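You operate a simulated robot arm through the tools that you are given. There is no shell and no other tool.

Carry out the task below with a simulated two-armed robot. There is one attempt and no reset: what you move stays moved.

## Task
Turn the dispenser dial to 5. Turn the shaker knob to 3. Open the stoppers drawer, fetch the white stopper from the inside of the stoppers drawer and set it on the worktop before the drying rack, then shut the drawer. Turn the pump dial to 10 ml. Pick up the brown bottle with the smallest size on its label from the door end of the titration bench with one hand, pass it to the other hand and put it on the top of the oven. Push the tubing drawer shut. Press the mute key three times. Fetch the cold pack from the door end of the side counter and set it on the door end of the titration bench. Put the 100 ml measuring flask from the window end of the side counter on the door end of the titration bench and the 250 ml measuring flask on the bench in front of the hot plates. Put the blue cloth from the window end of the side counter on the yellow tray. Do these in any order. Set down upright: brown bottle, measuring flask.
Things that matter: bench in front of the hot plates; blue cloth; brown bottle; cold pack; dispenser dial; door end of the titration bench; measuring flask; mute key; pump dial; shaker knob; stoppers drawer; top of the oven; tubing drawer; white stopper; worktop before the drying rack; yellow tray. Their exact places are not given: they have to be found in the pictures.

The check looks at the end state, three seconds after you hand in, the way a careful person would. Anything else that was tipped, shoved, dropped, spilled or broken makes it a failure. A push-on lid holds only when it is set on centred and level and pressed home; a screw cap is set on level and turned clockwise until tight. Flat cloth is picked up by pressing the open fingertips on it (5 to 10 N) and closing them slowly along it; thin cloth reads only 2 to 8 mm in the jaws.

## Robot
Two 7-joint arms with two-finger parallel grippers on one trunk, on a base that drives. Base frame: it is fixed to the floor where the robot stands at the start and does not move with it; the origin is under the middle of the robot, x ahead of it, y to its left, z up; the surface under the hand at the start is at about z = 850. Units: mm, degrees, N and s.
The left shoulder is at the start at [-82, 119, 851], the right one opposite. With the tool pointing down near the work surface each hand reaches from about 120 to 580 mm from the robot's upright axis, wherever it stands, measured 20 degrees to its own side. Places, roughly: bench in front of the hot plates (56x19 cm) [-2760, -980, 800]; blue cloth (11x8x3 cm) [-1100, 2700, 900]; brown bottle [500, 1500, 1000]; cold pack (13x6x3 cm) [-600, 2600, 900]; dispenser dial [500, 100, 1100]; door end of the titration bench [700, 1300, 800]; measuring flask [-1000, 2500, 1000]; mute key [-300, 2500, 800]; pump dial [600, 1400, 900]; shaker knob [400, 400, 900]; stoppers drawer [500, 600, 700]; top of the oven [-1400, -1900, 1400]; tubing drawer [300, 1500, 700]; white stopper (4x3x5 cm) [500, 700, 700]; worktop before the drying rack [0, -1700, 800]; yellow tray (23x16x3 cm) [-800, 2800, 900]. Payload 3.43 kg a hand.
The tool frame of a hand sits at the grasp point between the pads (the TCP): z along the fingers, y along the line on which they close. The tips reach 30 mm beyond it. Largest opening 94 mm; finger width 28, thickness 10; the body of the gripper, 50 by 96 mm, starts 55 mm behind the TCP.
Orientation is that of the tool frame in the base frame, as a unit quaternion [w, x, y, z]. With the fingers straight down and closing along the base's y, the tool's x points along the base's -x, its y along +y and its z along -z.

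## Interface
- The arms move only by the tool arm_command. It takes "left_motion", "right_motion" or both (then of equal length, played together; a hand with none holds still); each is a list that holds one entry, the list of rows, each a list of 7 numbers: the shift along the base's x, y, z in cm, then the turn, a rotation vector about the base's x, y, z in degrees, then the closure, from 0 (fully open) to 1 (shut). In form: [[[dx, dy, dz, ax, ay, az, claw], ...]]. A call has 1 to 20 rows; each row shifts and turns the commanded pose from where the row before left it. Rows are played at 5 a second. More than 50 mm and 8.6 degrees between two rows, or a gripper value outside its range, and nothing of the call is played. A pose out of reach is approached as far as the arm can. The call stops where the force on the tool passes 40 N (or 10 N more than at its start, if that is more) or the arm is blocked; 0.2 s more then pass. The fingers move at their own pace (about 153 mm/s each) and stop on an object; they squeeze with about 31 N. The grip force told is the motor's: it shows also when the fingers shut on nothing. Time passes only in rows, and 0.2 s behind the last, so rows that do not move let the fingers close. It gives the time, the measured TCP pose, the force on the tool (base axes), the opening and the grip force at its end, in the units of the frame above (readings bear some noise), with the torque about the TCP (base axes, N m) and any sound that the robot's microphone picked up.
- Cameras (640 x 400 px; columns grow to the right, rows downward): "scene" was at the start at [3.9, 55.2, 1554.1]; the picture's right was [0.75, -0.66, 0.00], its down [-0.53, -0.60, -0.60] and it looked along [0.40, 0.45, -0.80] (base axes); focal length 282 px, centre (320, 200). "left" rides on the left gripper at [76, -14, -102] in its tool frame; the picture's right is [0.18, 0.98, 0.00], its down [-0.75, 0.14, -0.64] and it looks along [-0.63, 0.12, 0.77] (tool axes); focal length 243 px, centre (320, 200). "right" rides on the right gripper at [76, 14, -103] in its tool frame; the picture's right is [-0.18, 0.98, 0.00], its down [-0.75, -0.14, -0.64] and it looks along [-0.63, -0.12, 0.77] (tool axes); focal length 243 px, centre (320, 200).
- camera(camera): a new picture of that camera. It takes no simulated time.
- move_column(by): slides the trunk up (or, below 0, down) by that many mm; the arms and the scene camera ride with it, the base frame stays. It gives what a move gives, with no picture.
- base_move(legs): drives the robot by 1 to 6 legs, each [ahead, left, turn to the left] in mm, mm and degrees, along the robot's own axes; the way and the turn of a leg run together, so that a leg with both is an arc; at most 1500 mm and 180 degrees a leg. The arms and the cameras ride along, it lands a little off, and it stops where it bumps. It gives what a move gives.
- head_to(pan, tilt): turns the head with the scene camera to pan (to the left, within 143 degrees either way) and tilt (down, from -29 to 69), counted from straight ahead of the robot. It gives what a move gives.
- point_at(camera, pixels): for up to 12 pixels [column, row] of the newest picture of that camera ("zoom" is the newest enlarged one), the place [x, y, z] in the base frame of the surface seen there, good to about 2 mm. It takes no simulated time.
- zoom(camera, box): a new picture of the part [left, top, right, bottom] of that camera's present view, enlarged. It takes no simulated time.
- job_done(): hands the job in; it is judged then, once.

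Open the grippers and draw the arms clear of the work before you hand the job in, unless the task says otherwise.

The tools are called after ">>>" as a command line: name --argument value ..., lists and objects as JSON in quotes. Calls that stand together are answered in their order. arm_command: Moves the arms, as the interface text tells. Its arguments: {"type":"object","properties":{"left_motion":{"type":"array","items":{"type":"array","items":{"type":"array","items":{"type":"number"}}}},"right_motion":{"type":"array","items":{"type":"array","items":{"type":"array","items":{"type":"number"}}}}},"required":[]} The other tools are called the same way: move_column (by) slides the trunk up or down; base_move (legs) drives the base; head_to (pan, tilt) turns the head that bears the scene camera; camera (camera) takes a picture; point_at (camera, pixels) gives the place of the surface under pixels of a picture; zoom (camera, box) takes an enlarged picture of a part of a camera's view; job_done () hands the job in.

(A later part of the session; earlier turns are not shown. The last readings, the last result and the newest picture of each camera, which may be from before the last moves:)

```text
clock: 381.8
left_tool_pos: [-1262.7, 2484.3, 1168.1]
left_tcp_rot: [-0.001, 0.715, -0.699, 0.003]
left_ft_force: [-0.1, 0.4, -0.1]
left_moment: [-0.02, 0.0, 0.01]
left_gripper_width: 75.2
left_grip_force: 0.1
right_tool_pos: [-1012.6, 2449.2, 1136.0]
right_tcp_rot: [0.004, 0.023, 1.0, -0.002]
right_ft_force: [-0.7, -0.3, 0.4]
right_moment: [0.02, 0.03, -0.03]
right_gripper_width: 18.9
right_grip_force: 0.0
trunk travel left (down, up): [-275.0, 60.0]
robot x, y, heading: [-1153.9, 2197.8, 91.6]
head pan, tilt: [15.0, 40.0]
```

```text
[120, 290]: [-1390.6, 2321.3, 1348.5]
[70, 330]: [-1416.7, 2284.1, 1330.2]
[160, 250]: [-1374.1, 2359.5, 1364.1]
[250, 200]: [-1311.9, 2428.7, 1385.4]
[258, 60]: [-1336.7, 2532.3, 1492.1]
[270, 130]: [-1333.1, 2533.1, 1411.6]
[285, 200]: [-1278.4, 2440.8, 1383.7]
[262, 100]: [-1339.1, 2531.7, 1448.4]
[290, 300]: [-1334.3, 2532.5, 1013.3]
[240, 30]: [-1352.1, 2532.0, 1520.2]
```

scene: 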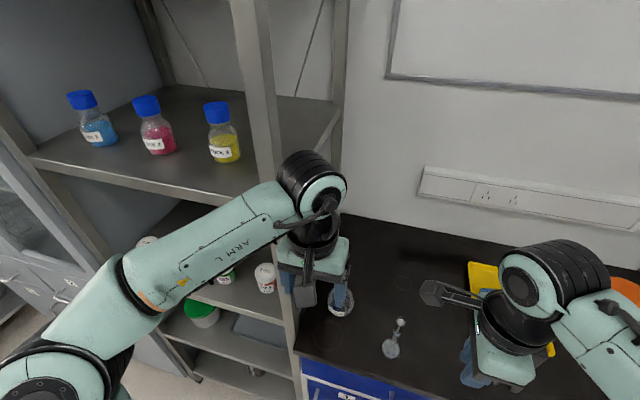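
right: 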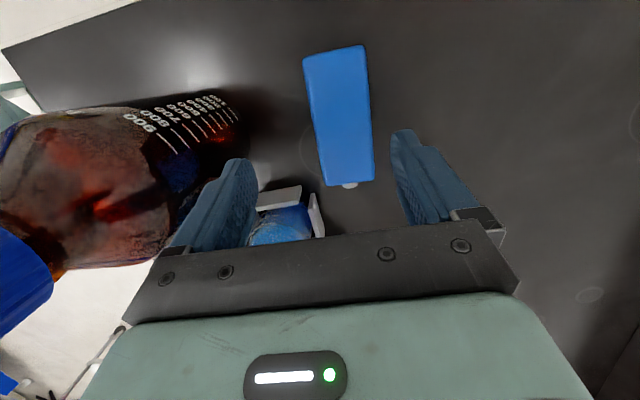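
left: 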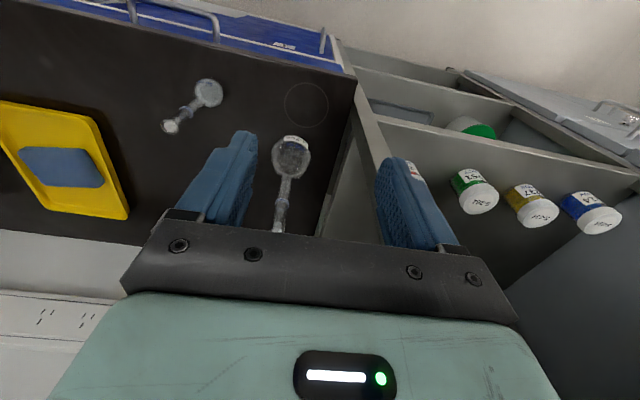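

The left forearm would brush that post. I will use the right arm instead, whose elbow swings away from the shelf: back off, tuck the left hand in, and turn the right hand to natural yaw.

>>> base_move --legs '[[-250, 0, 0]]'

>>> arm_command --left_motion '[[[1, -2, 1, 0, 0, 0, 0.2], [1, -2, 1, 0, 0, 0, 0.2], [1, -2, 1, 0, 0, 0, 0.2], [1, -1, 1, 0, 0, 0, 0.2], [0, 0, 0, 0, 0, 0, 0.2], [0, 0, 0, 0, 0, 0, 0.2], [0, 0, 0, 0, 0, 0, 0.2], [0, 0, 0, 0, 0, 0, 0.2], [0, 0, 0, 0, 0, 0, 0.2], [0, 0, 0, 0, 0, 0, 0.2], [0, 0, 0, 0, 0, 0, 0.2], [0, 0, 0, 0, 0, 0, 0.2]]]' --right_motion '[[[0, 0.5, 0.5, 0, 0, 7.8, 0.3], [0, 0.5, 0.5, 0, 0, 7.8, 0.3], [0, 0.5, 0.5, 0, 0, 7.8, 0.3], [0, 0.5, 0.5, 0, 0, 7.8, 0.3], [0, 0.5, 0.5, 0, 0, 7.8, 0.3], [0, 0.5, 0.5, 0, 0, 7.8, 0.3], [0, 0.5, 0, 0, 0, 7.8, 0.3], [0, 0.5, 0, 0, 0, 7.8, 0.3], [0, 0.5, 0, 0, 0, 7.8, 0.3], [0, 0.5, 0, 0, 0, 7.8, 0.3], [0, 0, 0, 0, 0, 7.8, 0.3], [0, 0, 0, 0, 0, 7.5, 0.3]]]'

>>> base_move --legs '[[0, 165, 0]]'

>>> camera --camera "scene"

```text
clock: 383.6
left_tool_pos: [-1256.9, 2238.2, 1169.1]
left_tcp_rot: [-0.001, 0.715, -0.699, 0.003]
left_ft_force: [-0.7, 0.1, -0.6]
left_moment: [-0.01, 0.0, 0.03]
left_gripper_width: 75.4
left_grip_force: 0.1
right_tool_pos: [-1006.9, 2204.6, 1136.3]
right_tcp_rot: [0.003, 0.022, 1.0, -0.001]
right_ft_force: [0.2, 0.0, 0.4]
right_moment: [0.01, -0.01, 0.0]
right_gripper_width: 18.7
right_grip_force: 0.1
trunk travel left (down, up): [-275.0, 60.0]
robot x, y, heading: [-1151.1, 1956.7, 91.4]
head pan, tilt: [15.0, 40.0]
```

```text
clock: 386.2
left_tool_pos: [-1216.0, 2169.8, 1208.3]
left_tcp_rot: [-0.002, 0.715, -0.699, 0.003]
left_ft_force: [0.4, 0.3, 0.5]
left_moment: [0.02, 0.02, 0.02]
left_gripper_width: 75.2
left_grip_force: 0.1
right_tool_pos: [-1007.0, 2254.6, 1166.6]
right_tcp_rot: [-0.003, 0.712, -0.702, -0.002]
right_ft_force: [0.1, 0.3, 0.0]
right_moment: [0.02, -0.01, 0.02]
right_gripper_width: 66.0
right_grip_force: 0.0
trunk travel left (down, up): [-275.0, 60.0]
robot x, y, heading: [-1149.8, 1946.3, 91.3]
head pan, tilt: [15.0, 40.0]
```

```text
clock: 388.3
left_tool_pos: [-1380.5, 2165.6, 1208.1]
left_tcp_rot: [-0.001, 0.714, -0.7, 0.002]
left_ft_force: [-0.5, -0.4, -0.2]
left_moment: [0.04, -0.04, 0.0]
left_gripper_width: 75.3
left_grip_force: 0.0
right_tool_pos: [-1170.0, 2250.1, 1165.1]
right_tcp_rot: [-0.003, 0.711, -0.703, -0.001]
right_ft_force: [-0.4, 0.2, 0.5]
right_moment: [0.01, -0.02, 0.02]
right_gripper_width: 65.7
right_grip_force: 0.0
trunk travel left (down, up): [-275.0, 60.0]
robot x, y, heading: [-1312.4, 1948.7, 91.2]
head pan, tilt: [15.0, 40.0]
```

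```text
taken
```

scene: 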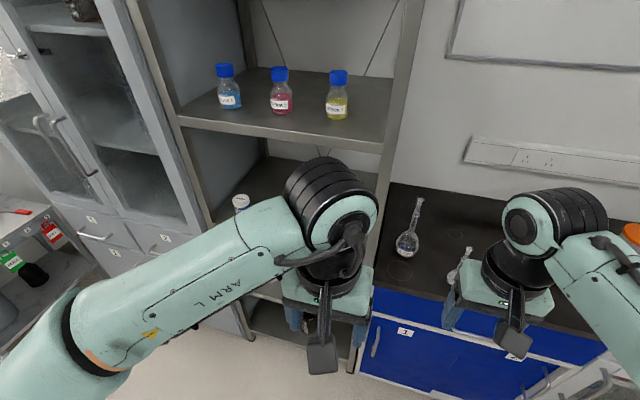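

Now the right arm has the flask ahead of it. I drive forward 250 mm and take the right hand's view.

>>> base_move --legs '[[250, 0, 0]]'

>>> camera --camera "right"

>>> camera --camera "scene"

```text
clock: 390.1
left_tool_pos: [-1385.4, 2418.8, 1206.9]
left_tcp_rot: [-0.001, 0.713, -0.701, 0.002]
left_ft_force: [-0.2, -1.0, -0.5]
left_moment: [-0.03, -0.01, 0.0]
left_gripper_width: 75.3
left_grip_force: 0.1
right_tool_pos: [-1174.6, 2502.1, 1165.7]
right_tcp_rot: [-0.003, 0.71, -0.704, -0.002]
right_ft_force: [-0.6, -0.9, -0.8]
right_moment: [0.02, 0.0, -0.01]
right_gripper_width: 65.7
right_grip_force: 0.1
trunk travel left (down, up): [-275.0, 60.0]
robot x, y, heading: [-1320.1, 2203.3, 91.3]
head pan, tilt: [15.0, 40.0]
```

```text
taken
```

right: 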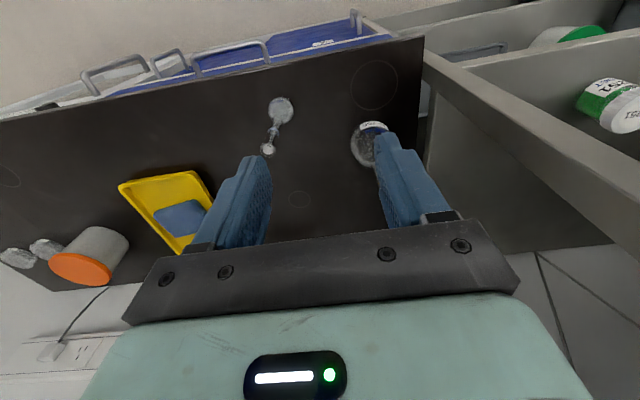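

```text
taken
```

scene: 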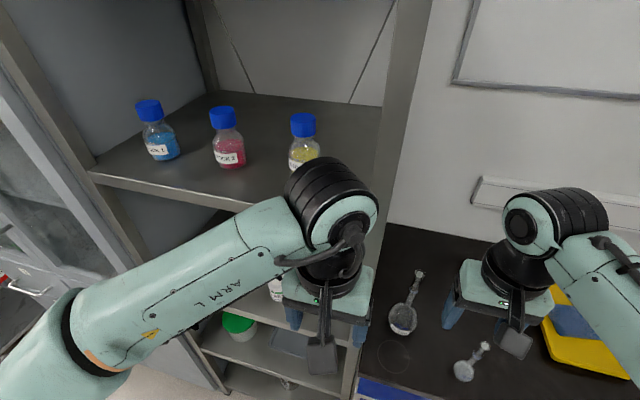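

I measure the flask rim (scene 420,273) for the right hand's target.

>>> zoom --camera "scene" --box '[370, 250, 450, 350]'

>>> point_at --camera "zoom" --pixels '[[198, 95], [195, 105], [205, 90], [188, 150], [180, 190], [155, 290], [140, 320], [450, 390]]'

```text
4.00 times, centred on (410, 300) of scene
```

zoom: 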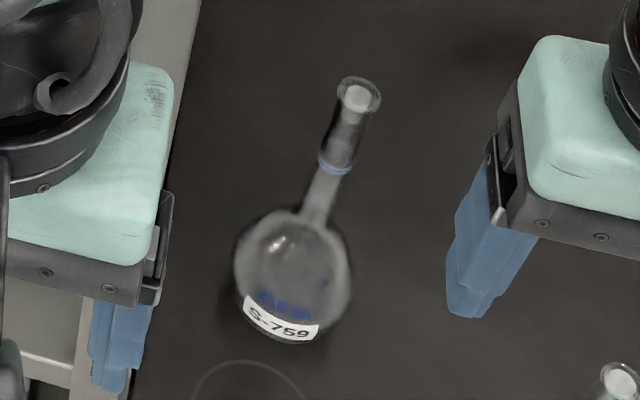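

```text
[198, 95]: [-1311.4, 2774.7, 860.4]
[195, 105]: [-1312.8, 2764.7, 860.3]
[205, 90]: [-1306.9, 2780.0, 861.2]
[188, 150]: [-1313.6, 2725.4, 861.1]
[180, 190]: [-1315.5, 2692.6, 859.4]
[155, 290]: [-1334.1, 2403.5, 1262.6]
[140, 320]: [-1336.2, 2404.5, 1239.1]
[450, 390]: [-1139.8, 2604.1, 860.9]
```

Using the right zoom pixels: rim (358,95), ring (335,163), label (280,320).

>>> point_at --camera "zoom" --pixels '[[358, 95], [345, 85], [372, 100], [335, 163], [343, 140], [280, 320], [292, 335], [320, 200]]'

```text
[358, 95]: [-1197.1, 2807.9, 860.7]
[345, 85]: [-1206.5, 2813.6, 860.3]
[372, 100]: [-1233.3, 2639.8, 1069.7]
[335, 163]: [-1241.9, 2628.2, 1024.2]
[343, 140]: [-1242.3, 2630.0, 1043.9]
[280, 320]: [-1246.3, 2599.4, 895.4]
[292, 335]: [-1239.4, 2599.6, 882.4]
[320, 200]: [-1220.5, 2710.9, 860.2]
```

Flask axis ≈ (-1242.5,2640). I move the right hand above the neck and check centring.

>>> arm_command --right_motion '[[[-1.7, 3.45, 0, 0, 0, 0, 0.35], [-1.7, 3.45, 0, 0, 0, 0, 0.35], [-1.7, 3.45, -0.5, 0, 0, 0, 0.35], [-1.7, 3.45, -1, 0, 0, 0, 0.35], [0, 0, -2, 0, 0, 0, 0.35], [0, 0, 0, 0, 0, 0, 0.35]]]'

>>> camera --camera "right"

>>> camera --camera "scene"

```text
clock: 391.6
left_tool_pos: [-1384.5, 2419.1, 1207.5]
left_tcp_rot: [-0.002, 0.712, -0.702, 0.002]
left_ft_force: [-0.4, 0.6, 0.6]
left_moment: [-0.02, -0.03, 0.01]
left_gripper_width: 75.0
left_grip_force: 0.1
right_tool_pos: [-1241.9, 2641.8, 1131.0]
right_tcp_rot: [-0.004, 0.709, -0.705, -0.001]
right_ft_force: [-0.3, 0.3, 0.4]
right_moment: [0.01, 0.01, -0.01]
right_gripper_width: 61.1
right_grip_force: 0.1
trunk travel left (down, up): [-275.0, 60.0]
robot x, y, heading: [-1319.1, 2204.8, 91.0]
head pan, tilt: [15.0, 40.0]
```

```text
taken
```

right: 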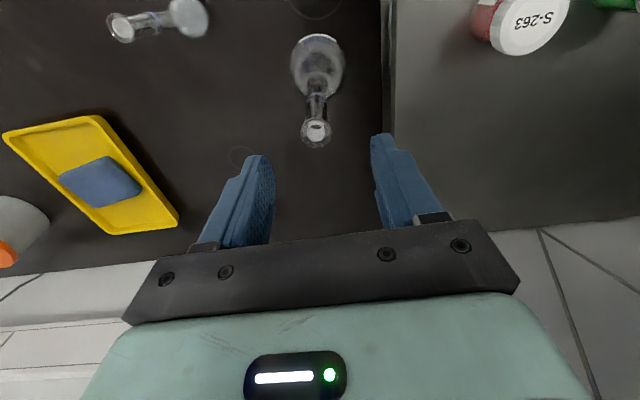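

```text
taken
```

scene: 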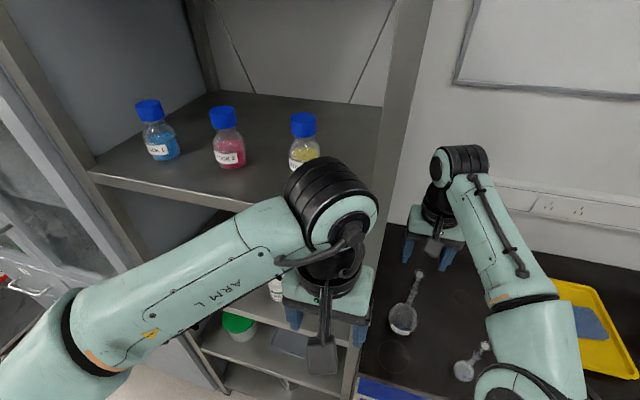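

The rim is at (316,132) in the right view; finger mid ≈ 323. I measure it precisely.

>>> zoom --camera "right" --box '[280, 30, 360, 150]'

>>> point_at --camera "right" --pixels '[[316, 128], [316, 143], [316, 118], [303, 133], [329, 133], [316, 100], [314, 133], [318, 108]]'

```text
3.33 times, centred on (320, 90) of right
```

zoom: 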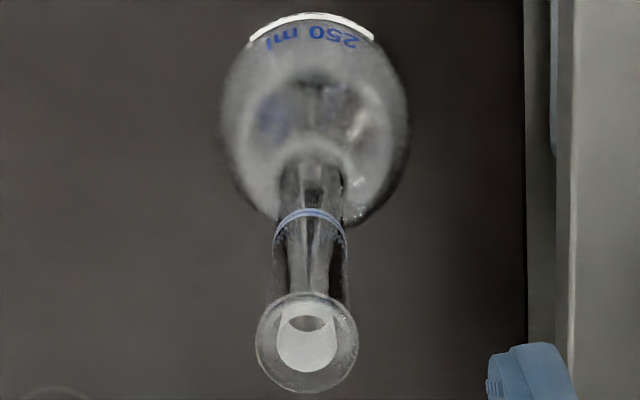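

```text
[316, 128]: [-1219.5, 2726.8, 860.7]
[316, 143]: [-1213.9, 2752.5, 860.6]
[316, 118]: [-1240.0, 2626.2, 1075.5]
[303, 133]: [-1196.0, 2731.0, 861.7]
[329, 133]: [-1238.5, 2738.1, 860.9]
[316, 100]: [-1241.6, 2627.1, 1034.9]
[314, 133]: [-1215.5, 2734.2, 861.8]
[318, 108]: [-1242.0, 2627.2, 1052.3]
```

Axis confirmed at (-1241.5,2638). I descend to z≈1032 and close on the neck.

>>> arm_command --right_motion '[[[0, -0.3, -3, 0, 0, 0, 0.35], [0, 0, -3, 0, 0, 0, 0.35], [0, 0, -3, 0, 0, 0, 0.35], [0, 0, -0.9, 0, 0, 0, 0.35], [0, 0, 0, 0, 0, 0, 0.5], [0, 0, 0, 0, 0, 0, 0.6], [0, 0, 0, 0, 0, 0, 0.7], [0, 0, 0, 0, 0, 0, 0.8], [0, 0, 0, 0, 0, 0, 1], [0, 0, 0, 0, 0, 0, 1]]]'

>>> camera --camera "right"

```text
clock: 393.8
left_tool_pos: [-1384.7, 2417.6, 1207.8]
left_tcp_rot: [-0.001, 0.712, -0.702, 0.003]
left_ft_force: [-0.2, -0.4, -0.3]
left_moment: [-0.02, 0.03, 0.01]
left_gripper_width: 75.1
left_grip_force: 0.0
right_tool_pos: [-1243.4, 2637.3, 1032.7]
right_tcp_rot: [-0.004, 0.709, -0.705, -0.001]
right_ft_force: [0.8, 0.0, -0.1]
right_moment: [-0.01, 0.0, 0.01]
right_gripper_width: 17.8
right_grip_force: 30.7
trunk travel left (down, up): [-275.0, 60.0]
robot x, y, heading: [-1321.6, 2202.1, 91.1]
head pan, tilt: [15.0, 40.0]
```

```text
taken
```

right: 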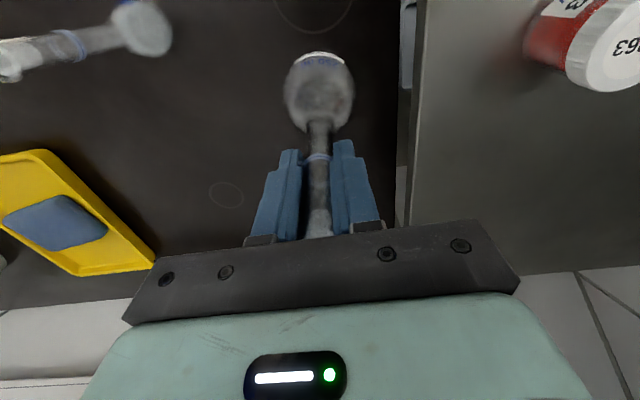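

Neck held (17.8 mm). I lift straight up, then back away from the counter.

>>> arm_command --right_motion '[[[0, 0, 1, 0, 0, 0, 1], [0, 0, 2, 0, 0, 0, 1], [0, 0, 3, 0, 0, 0, 1], [0.3, -0.5, 3, 0, 0, 0, 1], [0.5, -1, 3, 0, 0, 0, 1], [1, -3, 2, 0, 0, 0, 1], [1, -4, 0, 0, 0, 0, 1]]]'

>>> camera --camera "right"

>>> base_move --legs '[[-400, 0, 0]]'

>>> camera --camera "scene"

```text
clock: 395.4
left_tool_pos: [-1383.2, 2416.5, 1208.6]
left_tcp_rot: [-0.002, 0.713, -0.701, 0.002]
left_ft_force: [-1.1, -1.2, -0.2]
left_moment: [0.01, -0.01, -0.03]
left_gripper_width: 75.1
left_grip_force: 0.0
right_tool_pos: [-1211.8, 2551.2, 1174.0]
right_tcp_rot: [-0.004, 0.709, -0.705, -0.002]
right_ft_force: [0.5, -0.2, -1.5]
right_moment: [-0.01, 0.01, 0.03]
right_gripper_width: 17.9
right_grip_force: 30.4
trunk travel left (down, up): [-275.0, 60.0]
robot x, y, heading: [-1318.4, 2202.0, 90.8]
head pan, tilt: [15.0, 40.0]
```

```text
taken
```

right: 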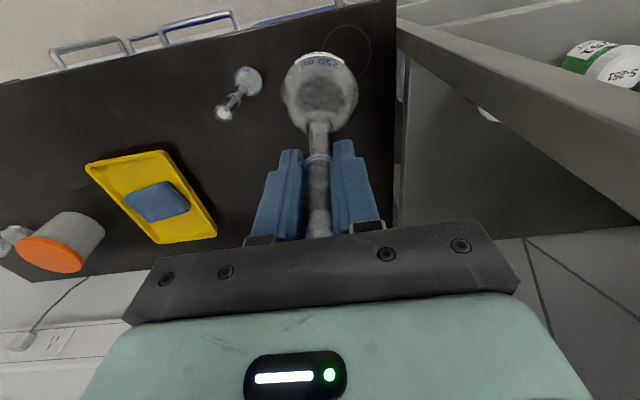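

```text
clock: 397.8
left_tool_pos: [-1376.0, 2020.9, 1207.6]
left_tcp_rot: [-0.001, 0.712, -0.702, 0.002]
left_ft_force: [-0.1, -0.1, 1.1]
left_moment: [0.01, -0.01, -0.03]
left_gripper_width: 75.3
left_grip_force: 0.1
right_tool_pos: [-1204.6, 2155.2, 1174.3]
right_tcp_rot: [-0.004, 0.708, -0.706, -0.001]
right_ft_force: [0.5, -0.3, -1.6]
right_moment: [0.01, 0.01, -0.02]
right_gripper_width: 17.9
right_grip_force: 31.4
trunk travel left (down, up): [-275.0, 60.0]
robot x, y, heading: [-1312.3, 1803.6, 90.9]
head pan, tilt: [15.0, 40.0]
```

```text
taken
```

scene: 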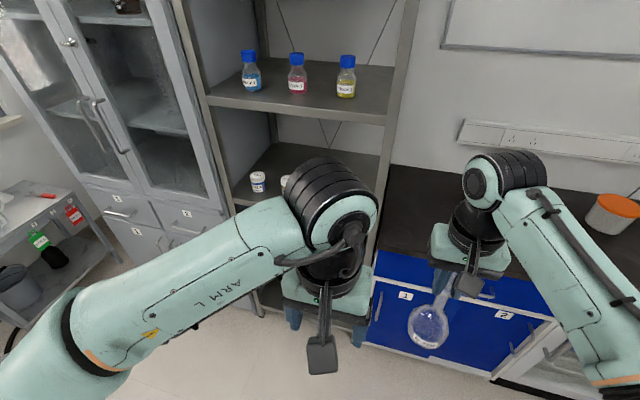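

The flask hangs upright in the right hand. I turn to face the window side and look for a path to the hot plates.

>>> base_move --legs '[[0, 0, 89]]'

>>> head_to --pan 40 --tilt 20

>>> camera --camera "scene"

>>> head_to --pan 95 --tilt 20

>>> camera --camera "scene"

```text
clock: 402.0
left_tool_pos: [-1530.7, 1742.6, 1207.7]
left_tcp_rot: [-0.003, 1.0, 0.0, 0.001]
left_ft_force: [0.1, 0.8, 0.4]
left_moment: [0.02, 0.01, 0.0]
left_gripper_width: 75.1
left_grip_force: 0.1
right_tool_pos: [-1663.7, 1915.3, 1174.3]
right_tcp_rot: [-0.002, 1.0, -0.004, -0.003]
right_ft_force: [0.5, 0.4, -0.8]
right_moment: [0.04, 0.0, 0.03]
right_gripper_width: 18.1
right_grip_force: 30.7
trunk travel left (down, up): [-275.0, 60.0]
robot x, y, heading: [-1313.8, 1803.9, -179.8]
head pan, tilt: [15.0, 40.0]
```

```text
clock: 402.9
left_tool_pos: [-1530.6, 1742.0, 1207.9]
left_tcp_rot: [-0.002, 1.0, 0.0, 0.001]
left_ft_force: [-0.5, 0.1, -0.7]
left_moment: [-0.01, 0.06, 0.0]
left_gripper_width: 75.2
left_grip_force: 0.0
right_tool_pos: [-1662.3, 1915.5, 1173.4]
right_tcp_rot: [-0.001, 1.0, -0.005, -0.003]
right_ft_force: [0.5, 0.2, -0.8]
right_moment: [-0.01, -0.03, 0.01]
right_gripper_width: 18.2
right_grip_force: 31.0
trunk travel left (down, up): [-275.0, 60.0]
robot x, y, heading: [-1313.1, 1806.5, -180.1]
head pan, tilt: [40.0, 20.0]
```

```text
taken
```

scene: 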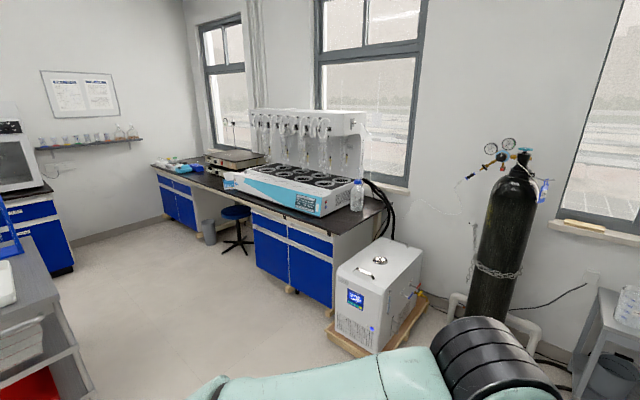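

```text
clock: 404.2
left_tool_pos: [-1530.7, 1741.9, 1207.8]
left_tcp_rot: [-0.002, 1.0, 0.001, 0.0]
left_ft_force: [0.2, -0.2, -0.6]
left_moment: [0.02, -0.03, 0.01]
left_gripper_width: 75.4
left_grip_force: 0.0
right_tool_pos: [-1662.2, 1916.1, 1173.8]
right_tcp_rot: [-0.002, 1.0, -0.005, -0.003]
right_ft_force: [0.0, 0.0, -0.4]
right_moment: [0.0, -0.01, 0.01]
right_gripper_width: 18.2
right_grip_force: 30.6
trunk travel left (down, up): [-275.0, 60.0]
robot x, y, heading: [-1310.6, 1809.9, -179.9]
head pan, tilt: [95.0, 20.0]
```

```text
taken
```

scene: 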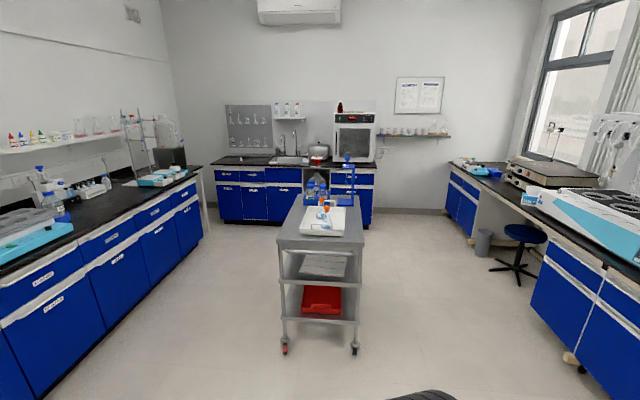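

I measure the cart, the stool, and the hot-plate bench from this view.

>>> point_at --camera "scene" --pixels '[[285, 235], [355, 235], [350, 195], [300, 195], [525, 235], [520, 290], [515, 165], [545, 185], [500, 185], [470, 170], [560, 160], [352, 345]]'

>>> zoom --camera "scene" --box '[440, 120, 640, 300]'

```text
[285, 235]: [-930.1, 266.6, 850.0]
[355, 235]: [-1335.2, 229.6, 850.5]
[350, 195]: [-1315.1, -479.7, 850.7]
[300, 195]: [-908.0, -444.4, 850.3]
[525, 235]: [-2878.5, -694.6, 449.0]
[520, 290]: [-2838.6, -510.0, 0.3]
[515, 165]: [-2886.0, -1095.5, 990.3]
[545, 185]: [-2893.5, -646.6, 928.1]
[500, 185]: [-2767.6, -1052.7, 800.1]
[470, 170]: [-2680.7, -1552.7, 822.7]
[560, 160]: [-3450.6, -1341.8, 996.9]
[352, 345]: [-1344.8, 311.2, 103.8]
```

```text
2.22 times, centred on (540, 210) of scene
```

zoom: 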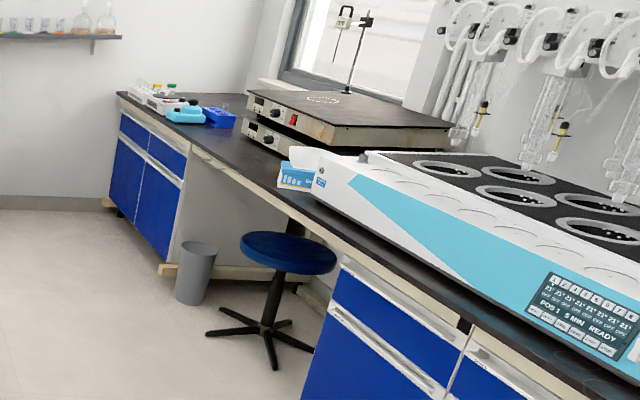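

The cart spans x -1345…-905, y -480…311. I look toward the chiller and the bench by the window to be sure of the passage.

>>> head_to --pan 50 --tilt 25

>>> camera --camera "scene"

```text
clock: 405.3
left_tool_pos: [-1529.1, 1742.0, 1208.3]
left_tcp_rot: [-0.003, 1.0, 0.0, 0.001]
left_ft_force: [1.1, -0.1, 0.4]
left_moment: [0.03, 0.02, 0.01]
left_gripper_width: 75.2
left_grip_force: 0.1
right_tool_pos: [-1662.0, 1916.3, 1173.2]
right_tcp_rot: [-0.001, 1.0, -0.005, -0.004]
right_ft_force: [0.5, -0.3, -1.0]
right_moment: [0.03, 0.01, 0.01]
right_gripper_width: 18.0
right_grip_force: 31.3
trunk travel left (down, up): [-275.0, 60.0]
robot x, y, heading: [-1314.0, 1804.0, -179.7]
head pan, tilt: [50.0, 25.0]
```

```text
taken
```

scene: 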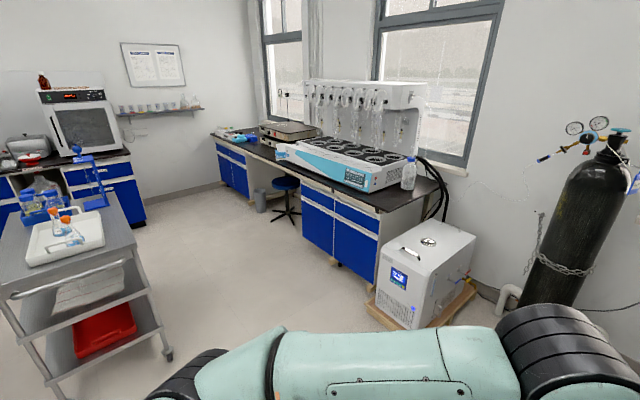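

>>> point_at --camera "scene" --pixels '[[370, 320], [378, 270], [425, 310], [305, 250], [330, 215], [375, 205], [250, 185], [215, 140], [285, 180], [280, 220], [262, 205], [165, 360]]'

```text
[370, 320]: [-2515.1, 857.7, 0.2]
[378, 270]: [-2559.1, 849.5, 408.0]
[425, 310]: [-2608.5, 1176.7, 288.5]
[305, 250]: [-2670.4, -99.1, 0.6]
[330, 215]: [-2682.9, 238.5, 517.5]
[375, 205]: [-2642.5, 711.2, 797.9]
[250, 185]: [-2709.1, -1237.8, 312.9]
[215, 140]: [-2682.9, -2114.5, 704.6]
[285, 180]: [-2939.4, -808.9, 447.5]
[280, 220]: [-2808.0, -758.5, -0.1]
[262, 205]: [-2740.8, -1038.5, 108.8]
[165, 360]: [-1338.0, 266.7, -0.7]
```

The window bench is straight: front edge x≈-2645, top z≈800; the strip before the hot plates is about x -2665…-2855. I drive around between the cart and the bench.

>>> base_move --legs '[[470, 0, 0], [0, 1450, 0], [0, 1440, 0]]'

>>> head_to --pan 0 --tilt 30

>>> camera --camera "scene"

```text
clock: 432.8
left_tool_pos: [-1973.8, -1137.6, 1208.0]
left_tcp_rot: [-0.003, 1.0, 0.004, 0.001]
left_ft_force: [0.1, -1.1, -0.7]
left_moment: [0.04, -0.01, 0.05]
left_gripper_width: 75.1
left_grip_force: 0.1
right_tool_pos: [-2107.1, -964.0, 1173.4]
right_tcp_rot: [-0.002, 1.0, -0.001, -0.004]
right_ft_force: [-0.4, -0.4, -0.8]
right_moment: [0.0, -0.01, 0.0]
right_gripper_width: 18.2
right_grip_force: 30.8
trunk travel left (down, up): [-275.0, 60.0]
robot x, y, heading: [-1752.3, -1073.9, -179.2]
head pan, tilt: [50.0, 25.0]
```

```text
clock: 434.0
left_tool_pos: [-1972.2, -1138.0, 1207.2]
left_tcp_rot: [-0.003, 1.0, 0.005, 0.001]
left_ft_force: [-0.4, -0.5, -0.3]
left_moment: [-0.02, 0.03, -0.03]
left_gripper_width: 75.1
left_grip_force: 0.0
right_tool_pos: [-2107.5, -966.0, 1172.7]
right_tcp_rot: [-0.001, 1.0, -0.001, -0.004]
right_ft_force: [0.2, -0.4, -1.1]
right_moment: [0.03, 0.01, 0.0]
right_gripper_width: 18.2
right_grip_force: 31.1
trunk travel left (down, up): [-275.0, 60.0]
robot x, y, heading: [-1756.9, -1074.8, -179.1]
head pan, tilt: [0.0, 30.0]
```

```text
taken
```

scene: 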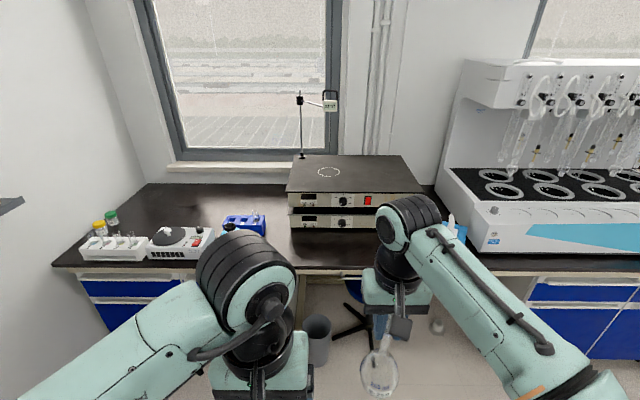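

The stacked hot plates stand ahead at (355,195). I measure the strip before them and nearby items.

>>> point_at --camera "scene" --pixels '[[320, 232], [320, 245], [320, 262], [300, 225], [350, 225], [265, 232], [350, 255], [360, 235], [455, 240], [240, 230], [330, 270], [340, 210]]'

>>> zoom --camera "scene" --box '[210, 180, 490, 300]'

```text
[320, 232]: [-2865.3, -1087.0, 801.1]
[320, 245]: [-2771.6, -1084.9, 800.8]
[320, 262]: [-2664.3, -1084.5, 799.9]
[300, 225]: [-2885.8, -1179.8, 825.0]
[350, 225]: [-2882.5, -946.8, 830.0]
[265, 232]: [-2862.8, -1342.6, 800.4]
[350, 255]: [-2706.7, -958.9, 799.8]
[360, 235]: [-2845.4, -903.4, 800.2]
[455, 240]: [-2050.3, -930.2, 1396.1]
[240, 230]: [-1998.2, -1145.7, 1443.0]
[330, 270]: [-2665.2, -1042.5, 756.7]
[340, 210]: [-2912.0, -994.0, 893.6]
```

```text
2.29 times, centred on (350, 240) of scene
```

zoom: 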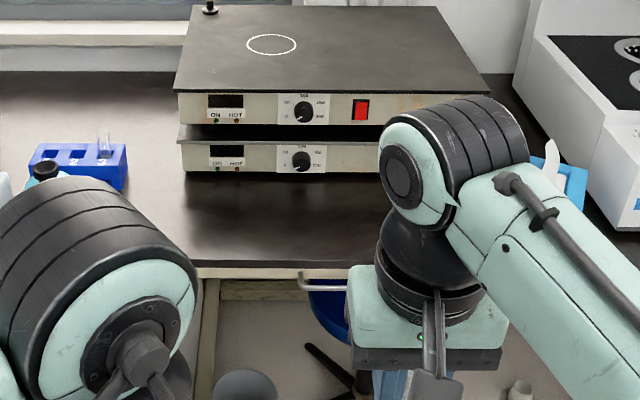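

The strip runs from the edge x≈-2655 to the hot plate front x≈-2880; I will set the flask at about (-2765,-985). I drive forward 555 mm.

>>> base_move --legs '[[555, 10, 0]]'

>>> head_to --pan 0 --tilt 45

>>> arm_command --right_motion '[[[-2.5, 0, -1, 0, 0, 0, 1], [-2.5, 0, -2, 0, 0, 0, 1], [-2.5, 0, -2, 0, 0, 0, 1], [-2.5, 0, -2, 0, 0, 0, 1], [0, 0, -3, 0, 0, 0, 1], [0, 0, 0, 0, 0, 0, 1]]]'

>>> camera --camera "scene"

>>> camera --camera "right"

```text
clock: 437.1
left_tool_pos: [-2520.3, -1153.9, 1206.7]
left_tcp_rot: [-0.001, 1.0, 0.005, 0.0]
left_ft_force: [-0.1, -0.4, 0.5]
left_moment: [-0.03, -0.04, 0.01]
left_gripper_width: 75.0
left_grip_force: 0.0
right_tool_pos: [-2655.0, -983.0, 1173.3]
right_tcp_rot: [-0.002, 1.0, 0.0, -0.003]
right_ft_force: [1.2, -0.1, -1.0]
right_moment: [-0.01, 0.02, 0.0]
right_gripper_width: 18.3
right_grip_force: 30.5
trunk travel left (down, up): [-275.0, 60.0]
robot x, y, heading: [-2303.2, -1091.6, -179.3]
head pan, tilt: [0.0, 30.0]
```

```text
clock: 437.9
left_tool_pos: [-2519.1, -1154.5, 1207.2]
left_tcp_rot: [-0.001, 1.0, 0.005, 0.0]
left_ft_force: [0.3, -0.1, 0.0]
left_moment: [-0.01, 0.02, 0.01]
left_gripper_width: 75.5
left_grip_force: 0.0
right_tool_pos: [-2653.8, -981.9, 1173.8]
right_tcp_rot: [-0.002, 1.0, 0.0, -0.004]
right_ft_force: [-0.1, -0.1, -0.7]
right_moment: [-0.02, 0.01, -0.03]
right_gripper_width: 18.3
right_grip_force: 30.8
trunk travel left (down, up): [-275.0, 60.0]
robot x, y, heading: [-2300.7, -1094.0, -179.1]
head pan, tilt: [0.0, 45.0]
```

```text
clock: 439.3
left_tool_pos: [-2519.6, -1155.2, 1207.4]
left_tcp_rot: [-0.003, 1.0, 0.005, 0.001]
left_ft_force: [-0.4, -0.3, 0.3]
left_moment: [0.03, -0.01, -0.02]
left_gripper_width: 75.0
left_grip_force: 0.1
right_tool_pos: [-2754.9, -982.1, 1074.3]
right_tcp_rot: [-0.002, 1.0, 0.0, -0.005]
right_ft_force: [0.1, 0.0, -0.2]
right_moment: [-0.02, 0.05, 0.0]
right_gripper_width: 18.4
right_grip_force: 30.5
trunk travel left (down, up): [-275.0, 60.0]
robot x, y, heading: [-2302.6, -1092.1, -179.3]
head pan, tilt: [0.0, 45.0]
```

```text
taken
```

scene: 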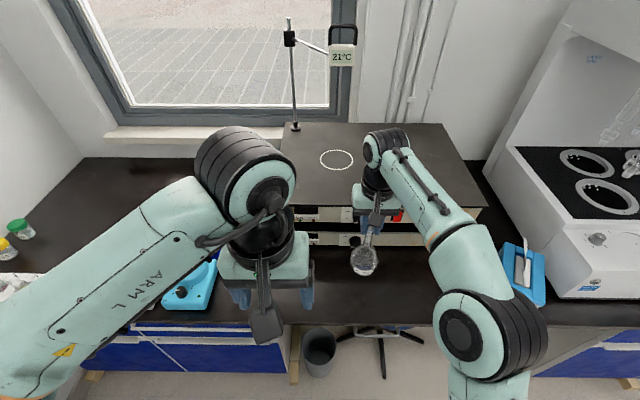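

```text
taken
```

right: 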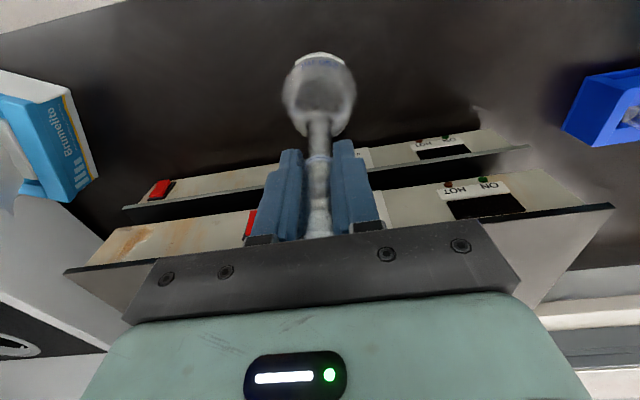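

Over the strip at (-2755,-982). I lower toward the bench.

>>> arm_command --right_motion '[[[0, 0, -3, 0, 0, 0, 1], [0, 0, -3, 0, 0, 0, 1], [0, 0, -2, 0, 0, 0, 1], [0, 0, -1, 0, 0, 0, 1], [0, 0, -0.6, 0, 0, 0, 1], [0, 0, -0.2, 0, 0, 0, 1], [0, 0, 0, 0, 0, 0, 1]]]'

>>> arm_command --right_motion '[[[0, 0, -0.1, 0, 0, 0, 1], [0, 0, -0.1, 0, 0, 0, 1], [0, 0, 0, 0, 0, 0, 1]]]'

```text
clock: 440.9
left_tool_pos: [-2519.4, -1155.8, 1207.3]
left_tcp_rot: [-0.002, 1.0, 0.005, 0.001]
left_ft_force: [-0.5, -0.1, -0.2]
left_moment: [-0.03, 0.02, 0.02]
left_gripper_width: 74.9
left_grip_force: 0.1
right_tool_pos: [-2753.9, -981.9, 976.0]
right_tcp_rot: [-0.002, 1.0, 0.0, -0.004]
right_ft_force: [0.3, 0.4, -1.4]
right_moment: [0.0, 0.0, 0.01]
right_gripper_width: 18.0
right_grip_force: 30.9
trunk travel left (down, up): [-275.0, 60.0]
robot x, y, heading: [-2302.1, -1091.6, -179.3]
head pan, tilt: [0.0, 45.0]
```

```text
clock: 441.7
left_tool_pos: [-2520.0, -1154.4, 1206.5]
left_tcp_rot: [-0.002, 1.0, 0.004, 0.0]
left_ft_force: [0.5, 0.7, -0.1]
left_moment: [-0.01, 0.01, 0.0]
left_gripper_width: 75.0
left_grip_force: 0.0
right_tool_pos: [-2754.1, -981.4, 972.6]
right_tcp_rot: [-0.002, 1.0, 0.0, -0.004]
right_ft_force: [0.0, -0.3, -1.4]
right_moment: [0.01, 0.0, 0.0]
right_gripper_width: 18.4
right_grip_force: 31.0
trunk travel left (down, up): [-275.0, 60.0]
robot x, y, heading: [-2303.9, -1090.1, -179.2]
head pan, tilt: [0.0, 45.0]
```

No contact yet; I continue in 1 mm steps.

>>> arm_command --right_motion '[[[0, 0, -0.1, 0, 0, 0, 1], [0, 0, -0.1, 0, 0, 0, 1], [0, 0, 0, 0, 0, 0, 1]]]'

>>> arm_command --right_motion '[[[0, 0, -0.1, 0, 0, 0, 1], [0, 0, 0, 0, 0, 0, 1]]]'

```text
clock: 442.5
left_tool_pos: [-2520.3, -1154.5, 1206.8]
left_tcp_rot: [-0.002, 1.0, 0.004, 0.0]
left_ft_force: [0.9, 0.1, -0.1]
left_moment: [-0.02, -0.01, 0.0]
left_gripper_width: 75.0
left_grip_force: 0.1
right_tool_pos: [-2753.8, -981.7, 972.8]
right_tcp_rot: [-0.001, 1.0, -0.001, -0.005]
right_ft_force: [1.3, 1.6, 4.8]
right_moment: [0.03, -0.12, 0.01]
right_gripper_width: 18.3
right_grip_force: 30.8
trunk travel left (down, up): [-275.0, 60.0]
robot x, y, heading: [-2305.0, -1091.4, -179.1]
head pan, tilt: [0.0, 45.0]
```

```text
clock: 443.1
left_tool_pos: [-2519.6, -1155.9, 1207.0]
left_tcp_rot: [-0.002, 1.0, 0.004, 0.0]
left_ft_force: [-0.2, -0.4, 0.4]
left_moment: [-0.03, 0.0, 0.0]
left_gripper_width: 75.2
left_grip_force: 0.1
right_tool_pos: [-2753.4, -981.5, 972.4]
right_tcp_rot: [-0.001, 1.0, 0.0, -0.005]
right_ft_force: [0.8, 3.0, 18.2]
right_moment: [0.4, -0.51, 0.0]
right_gripper_width: 18.4
right_grip_force: 30.9
trunk travel left (down, up): [-275.0, 60.0]
robot x, y, heading: [-2303.0, -1090.1, -179.3]
head pan, tilt: [0.0, 45.0]
```

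The flask stands on the bench (18 N). I ease up 1 mm, open slowly, and check before rising.

>>> arm_command --right_motion '[[[0, 0, 0.1, 0, 0, 0, 1], [0, 0, 0, 0, 0, 0, 0.75], [0, 0, 0, 0, 0, 0, 0.65], [0, 0, 0, 0, 0, 0, 0.5], [0, 0, 0, 0, 0, 0, 0.35], [0, 0, 0, 0, 0, 0, 0.2], [0, 0, 0, 0, 0, 0, 0.2]]]'

>>> camera --camera "right"

>>> camera --camera "scene"

```text
clock: 444.7
left_tool_pos: [-2520.2, -1155.0, 1208.3]
left_tcp_rot: [-0.002, 1.0, 0.005, 0.0]
left_ft_force: [-0.1, -1.0, 0.4]
left_moment: [0.01, 0.0, -0.04]
left_gripper_width: 75.2
left_grip_force: 0.1
right_tool_pos: [-2754.2, -982.8, 971.6]
right_tcp_rot: [-0.001, 1.0, 0.001, -0.004]
right_ft_force: [0.1, -0.6, -1.0]
right_moment: [-0.01, -0.01, 0.02]
right_gripper_width: 75.3
right_grip_force: 0.0
trunk travel left (down, up): [-275.0, 60.0]
robot x, y, heading: [-2303.2, -1092.2, -179.4]
head pan, tilt: [0.0, 45.0]
```

```text
taken
```

right: 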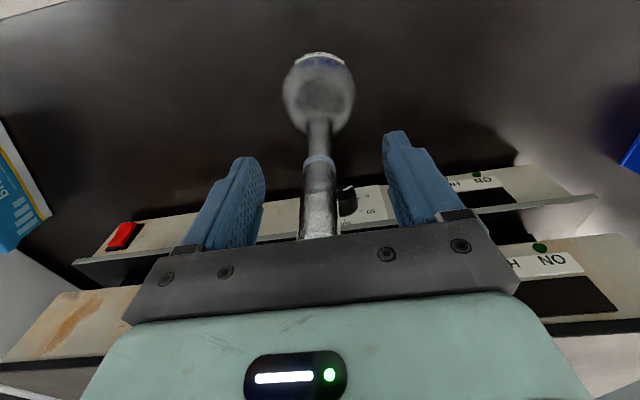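

```text
taken
```

scene: 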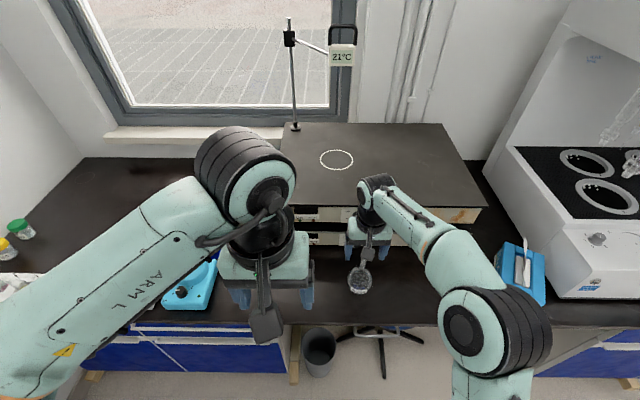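

The flask stands free between the open jaws. I rise straight up and draw back, then verify.

>>> arm_command --right_motion '[[[0, 0, 2, 0, 0, 0, 0.2], [0, 0, 3, 0, 0, 0, 0.2], [0, 0, 4, 0, 0, 0, 0.2], [0, 0, 4, 0, 0, 0, 0.2], [2, 0, 3, 0, 0, 0, 0.2], [4, 0, 2, 0, 0, 0, 0.2], [4, 0, 0, 0, 0, 0, 0.2]]]'

>>> base_move --legs '[[-400, 0, 0]]'

>>> head_to --pan 0 --tilt 30

>>> camera --camera "scene"

>>> zoom --camera "scene" --box '[260, 150, 440, 290]'

```text
clock: 446.3
left_tool_pos: [-2519.0, -1154.4, 1208.2]
left_tcp_rot: [-0.002, 1.0, 0.004, -0.001]
left_ft_force: [0.4, 0.2, 0.9]
left_moment: [-0.04, -0.03, -0.02]
left_gripper_width: 75.2
left_grip_force: 0.0
right_tool_pos: [-2651.0, -982.0, 1151.8]
right_tcp_rot: [-0.002, 1.0, 0.0, -0.004]
right_ft_force: [-0.1, -0.4, 0.3]
right_moment: [0.01, 0.0, -0.02]
right_gripper_width: 75.5
right_grip_force: 0.0
trunk travel left (down, up): [-275.0, 60.0]
robot x, y, heading: [-2301.1, -1092.1, -179.2]
head pan, tilt: [0.0, 45.0]
```

```text
clock: 448.8
left_tool_pos: [-2121.3, -1148.6, 1208.7]
left_tcp_rot: [-0.003, 1.0, 0.005, 0.0]
left_ft_force: [0.5, -0.1, 0.3]
left_moment: [0.02, -0.01, -0.03]
left_gripper_width: 75.1
left_grip_force: 0.0
right_tool_pos: [-2254.6, -979.1, 1151.1]
right_tcp_rot: [-0.002, 1.0, 0.0, -0.004]
right_ft_force: [-0.6, -0.1, -0.2]
right_moment: [0.01, 0.03, -0.02]
right_gripper_width: 75.2
right_grip_force: 0.0
trunk travel left (down, up): [-275.0, 60.0]
robot x, y, heading: [-1904.3, -1087.0, -179.1]
head pan, tilt: [0.0, 45.0]
```

```text
clock: 449.6
left_tool_pos: [-2123.0, -1149.6, 1208.0]
left_tcp_rot: [-0.002, 1.0, 0.004, 0.001]
left_ft_force: [0.4, 0.6, -0.3]
left_moment: [-0.01, 0.0, 0.02]
left_gripper_width: 75.4
left_grip_force: 0.0
right_tool_pos: [-2255.3, -978.1, 1150.1]
right_tcp_rot: [-0.003, 1.0, 0.0, -0.004]
right_ft_force: [-0.1, 0.5, -0.2]
right_moment: [0.01, 0.02, 0.0]
right_gripper_width: 75.1
right_grip_force: 0.0
trunk travel left (down, up): [-275.0, 60.0]
robot x, y, heading: [-1906.1, -1086.1, -179.1]
head pan, tilt: [0.0, 30.0]
```

```text
taken
```

scene: 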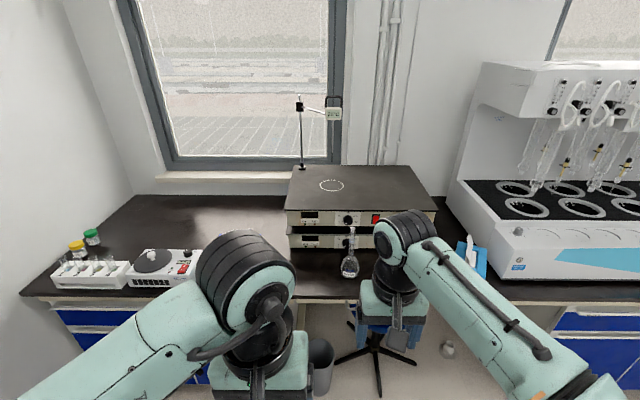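

```text
2.86 times, centred on (350, 220) of scene
```

zoom: 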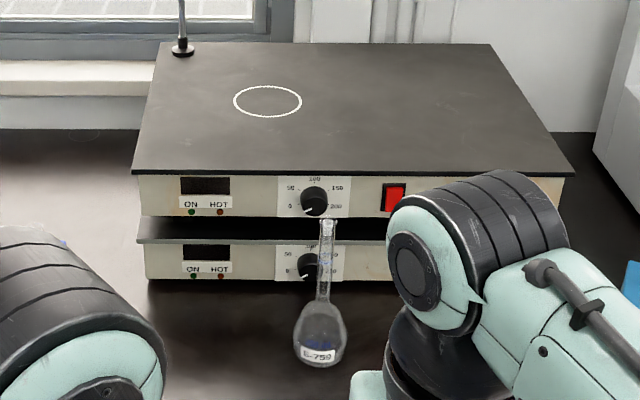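

The 250 ml flask stands upright before the hot plates. For a final check I look back across the room at the bench drawers.

>>> head_to --pan -142 --tilt 12

>>> camera --camera "scene"

>>> head_to --pan 130 --tilt 10

>>> camera --camera "scene"

```text
clock: 451.8
left_tool_pos: [-2123.4, -1150.7, 1208.5]
left_tcp_rot: [-0.002, 1.0, 0.005, 0.001]
left_ft_force: [0.0, 1.2, -0.5]
left_moment: [-0.01, 0.0, 0.02]
left_gripper_width: 75.3
left_grip_force: 0.1
right_tool_pos: [-2254.6, -977.9, 1151.0]
right_tcp_rot: [-0.002, 1.0, 0.0, -0.003]
right_ft_force: [-0.4, -0.3, 0.3]
right_moment: [0.0, -0.01, 0.02]
right_gripper_width: 75.0
right_grip_force: 0.2
trunk travel left (down, up): [-275.0, 60.0]
robot x, y, heading: [-1902.5, -1087.2, -179.2]
head pan, tilt: [-142.0, 12.0]
```

```text
taken
```

scene: 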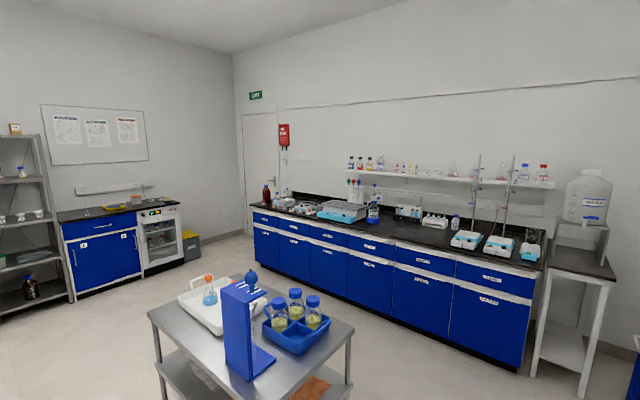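

```text
clock: 455.6
left_tool_pos: [-2121.5, -1150.3, 1207.0]
left_tcp_rot: [-0.002, 1.0, 0.006, 0.001]
left_ft_force: [0.6, -0.5, 0.4]
left_moment: [0.01, 0.0, -0.02]
left_gripper_width: 75.2
left_grip_force: 0.0
right_tool_pos: [-2255.9, -977.5, 1149.6]
right_tcp_rot: [-0.002, 1.0, 0.001, -0.003]
right_ft_force: [0.4, 0.1, 0.0]
right_moment: [0.0, 0.01, 0.0]
right_gripper_width: 75.0
right_grip_force: 0.0
trunk travel left (down, up): [-275.0, 60.0]
robot x, y, heading: [-1905.3, -1085.9, -179.2]
head pan, tilt: [130.0, 10.0]
```

```text
taken
```

scene: 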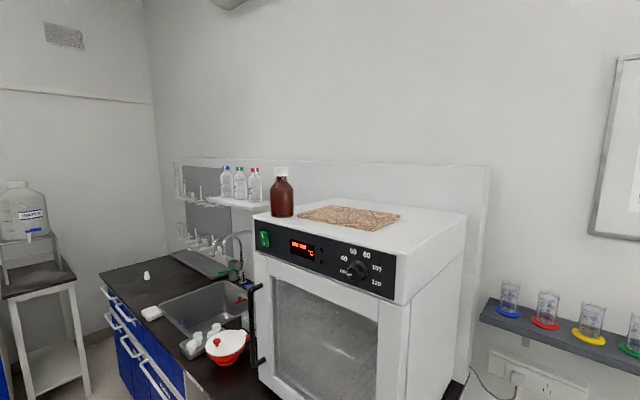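

Bottle and stopper look right. I zoom on the bench front and the side counter once more.

>>> head_to --pan -142 --tilt 12

>>> zoom --camera "scene" --box '[240, 170, 400, 270]'

>>> zoom --camera "scene" --box '[40, 180, 200, 290]'

```text
clock: 459.4
left_tool_pos: [-2121.8, -1149.9, 1207.3]
left_tcp_rot: [-0.002, 1.0, 0.005, 0.001]
left_ft_force: [0.2, -0.6, -0.1]
left_moment: [-0.01, 0.03, 0.0]
left_gripper_width: 75.2
left_grip_force: 0.1
right_tool_pos: [-2254.8, -977.6, 1150.0]
right_tcp_rot: [-0.003, 1.0, 0.0, -0.003]
right_ft_force: [-0.6, 0.1, 0.6]
right_moment: [-0.03, 0.02, 0.0]
right_gripper_width: 75.1
right_grip_force: 0.3
trunk travel left (down, up): [-275.0, 60.0]
robot x, y, heading: [-1903.8, -1083.2, -179.3]
head pan, tilt: [-142.0, 12.0]
```

```text
4.00 times, centred on (320, 220) of scene
```

zoom: 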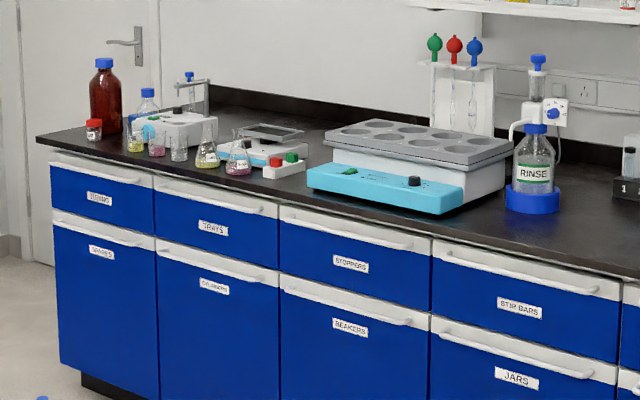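

```text
3.64 times, centred on (120, 235) of scene
```

zoom: 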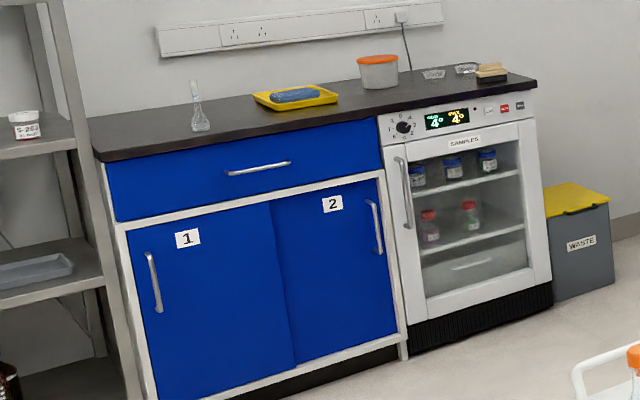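

Both drawers are flush, the cloth is in the tray, and everything else stands as it should. I open both grippers fully in the clear.

>>> arm_command --left_motion '[[[0, 0, 0, 0, 0, 0, 0], [0, 0, 0, 0, 0, 0, 0], [0, 0, 0, 0, 0, 0, 0]]]' --right_motion '[[[0, 0, 0, 0, 0, 0, 0], [0, 0, 0, 0, 0, 0, 0], [0, 0, 0, 0, 0, 0, 0]]]'

```text
clock: 460.1
left_tool_pos: [-2122.6, -1148.7, 1207.6]
left_tcp_rot: [-0.001, 1.0, 0.005, 0.0]
left_ft_force: [0.5, 0.6, -0.2]
left_moment: [0.01, 0.0, -0.01]
left_gripper_width: 93.8
left_grip_force: 0.1
right_tool_pos: [-2255.0, -977.2, 1150.3]
right_tcp_rot: [-0.002, 1.0, -0.001, -0.003]
right_ft_force: [0.1, 0.3, 0.6]
right_moment: [0.03, 0.01, 0.04]
right_gripper_width: 94.1
right_grip_force: 0.0
trunk travel left (down, up): [-275.0, 60.0]
robot x, y, heading: [-1902.5, -1083.1, -179.3]
head pan, tilt: [-142.0, 12.0]
```

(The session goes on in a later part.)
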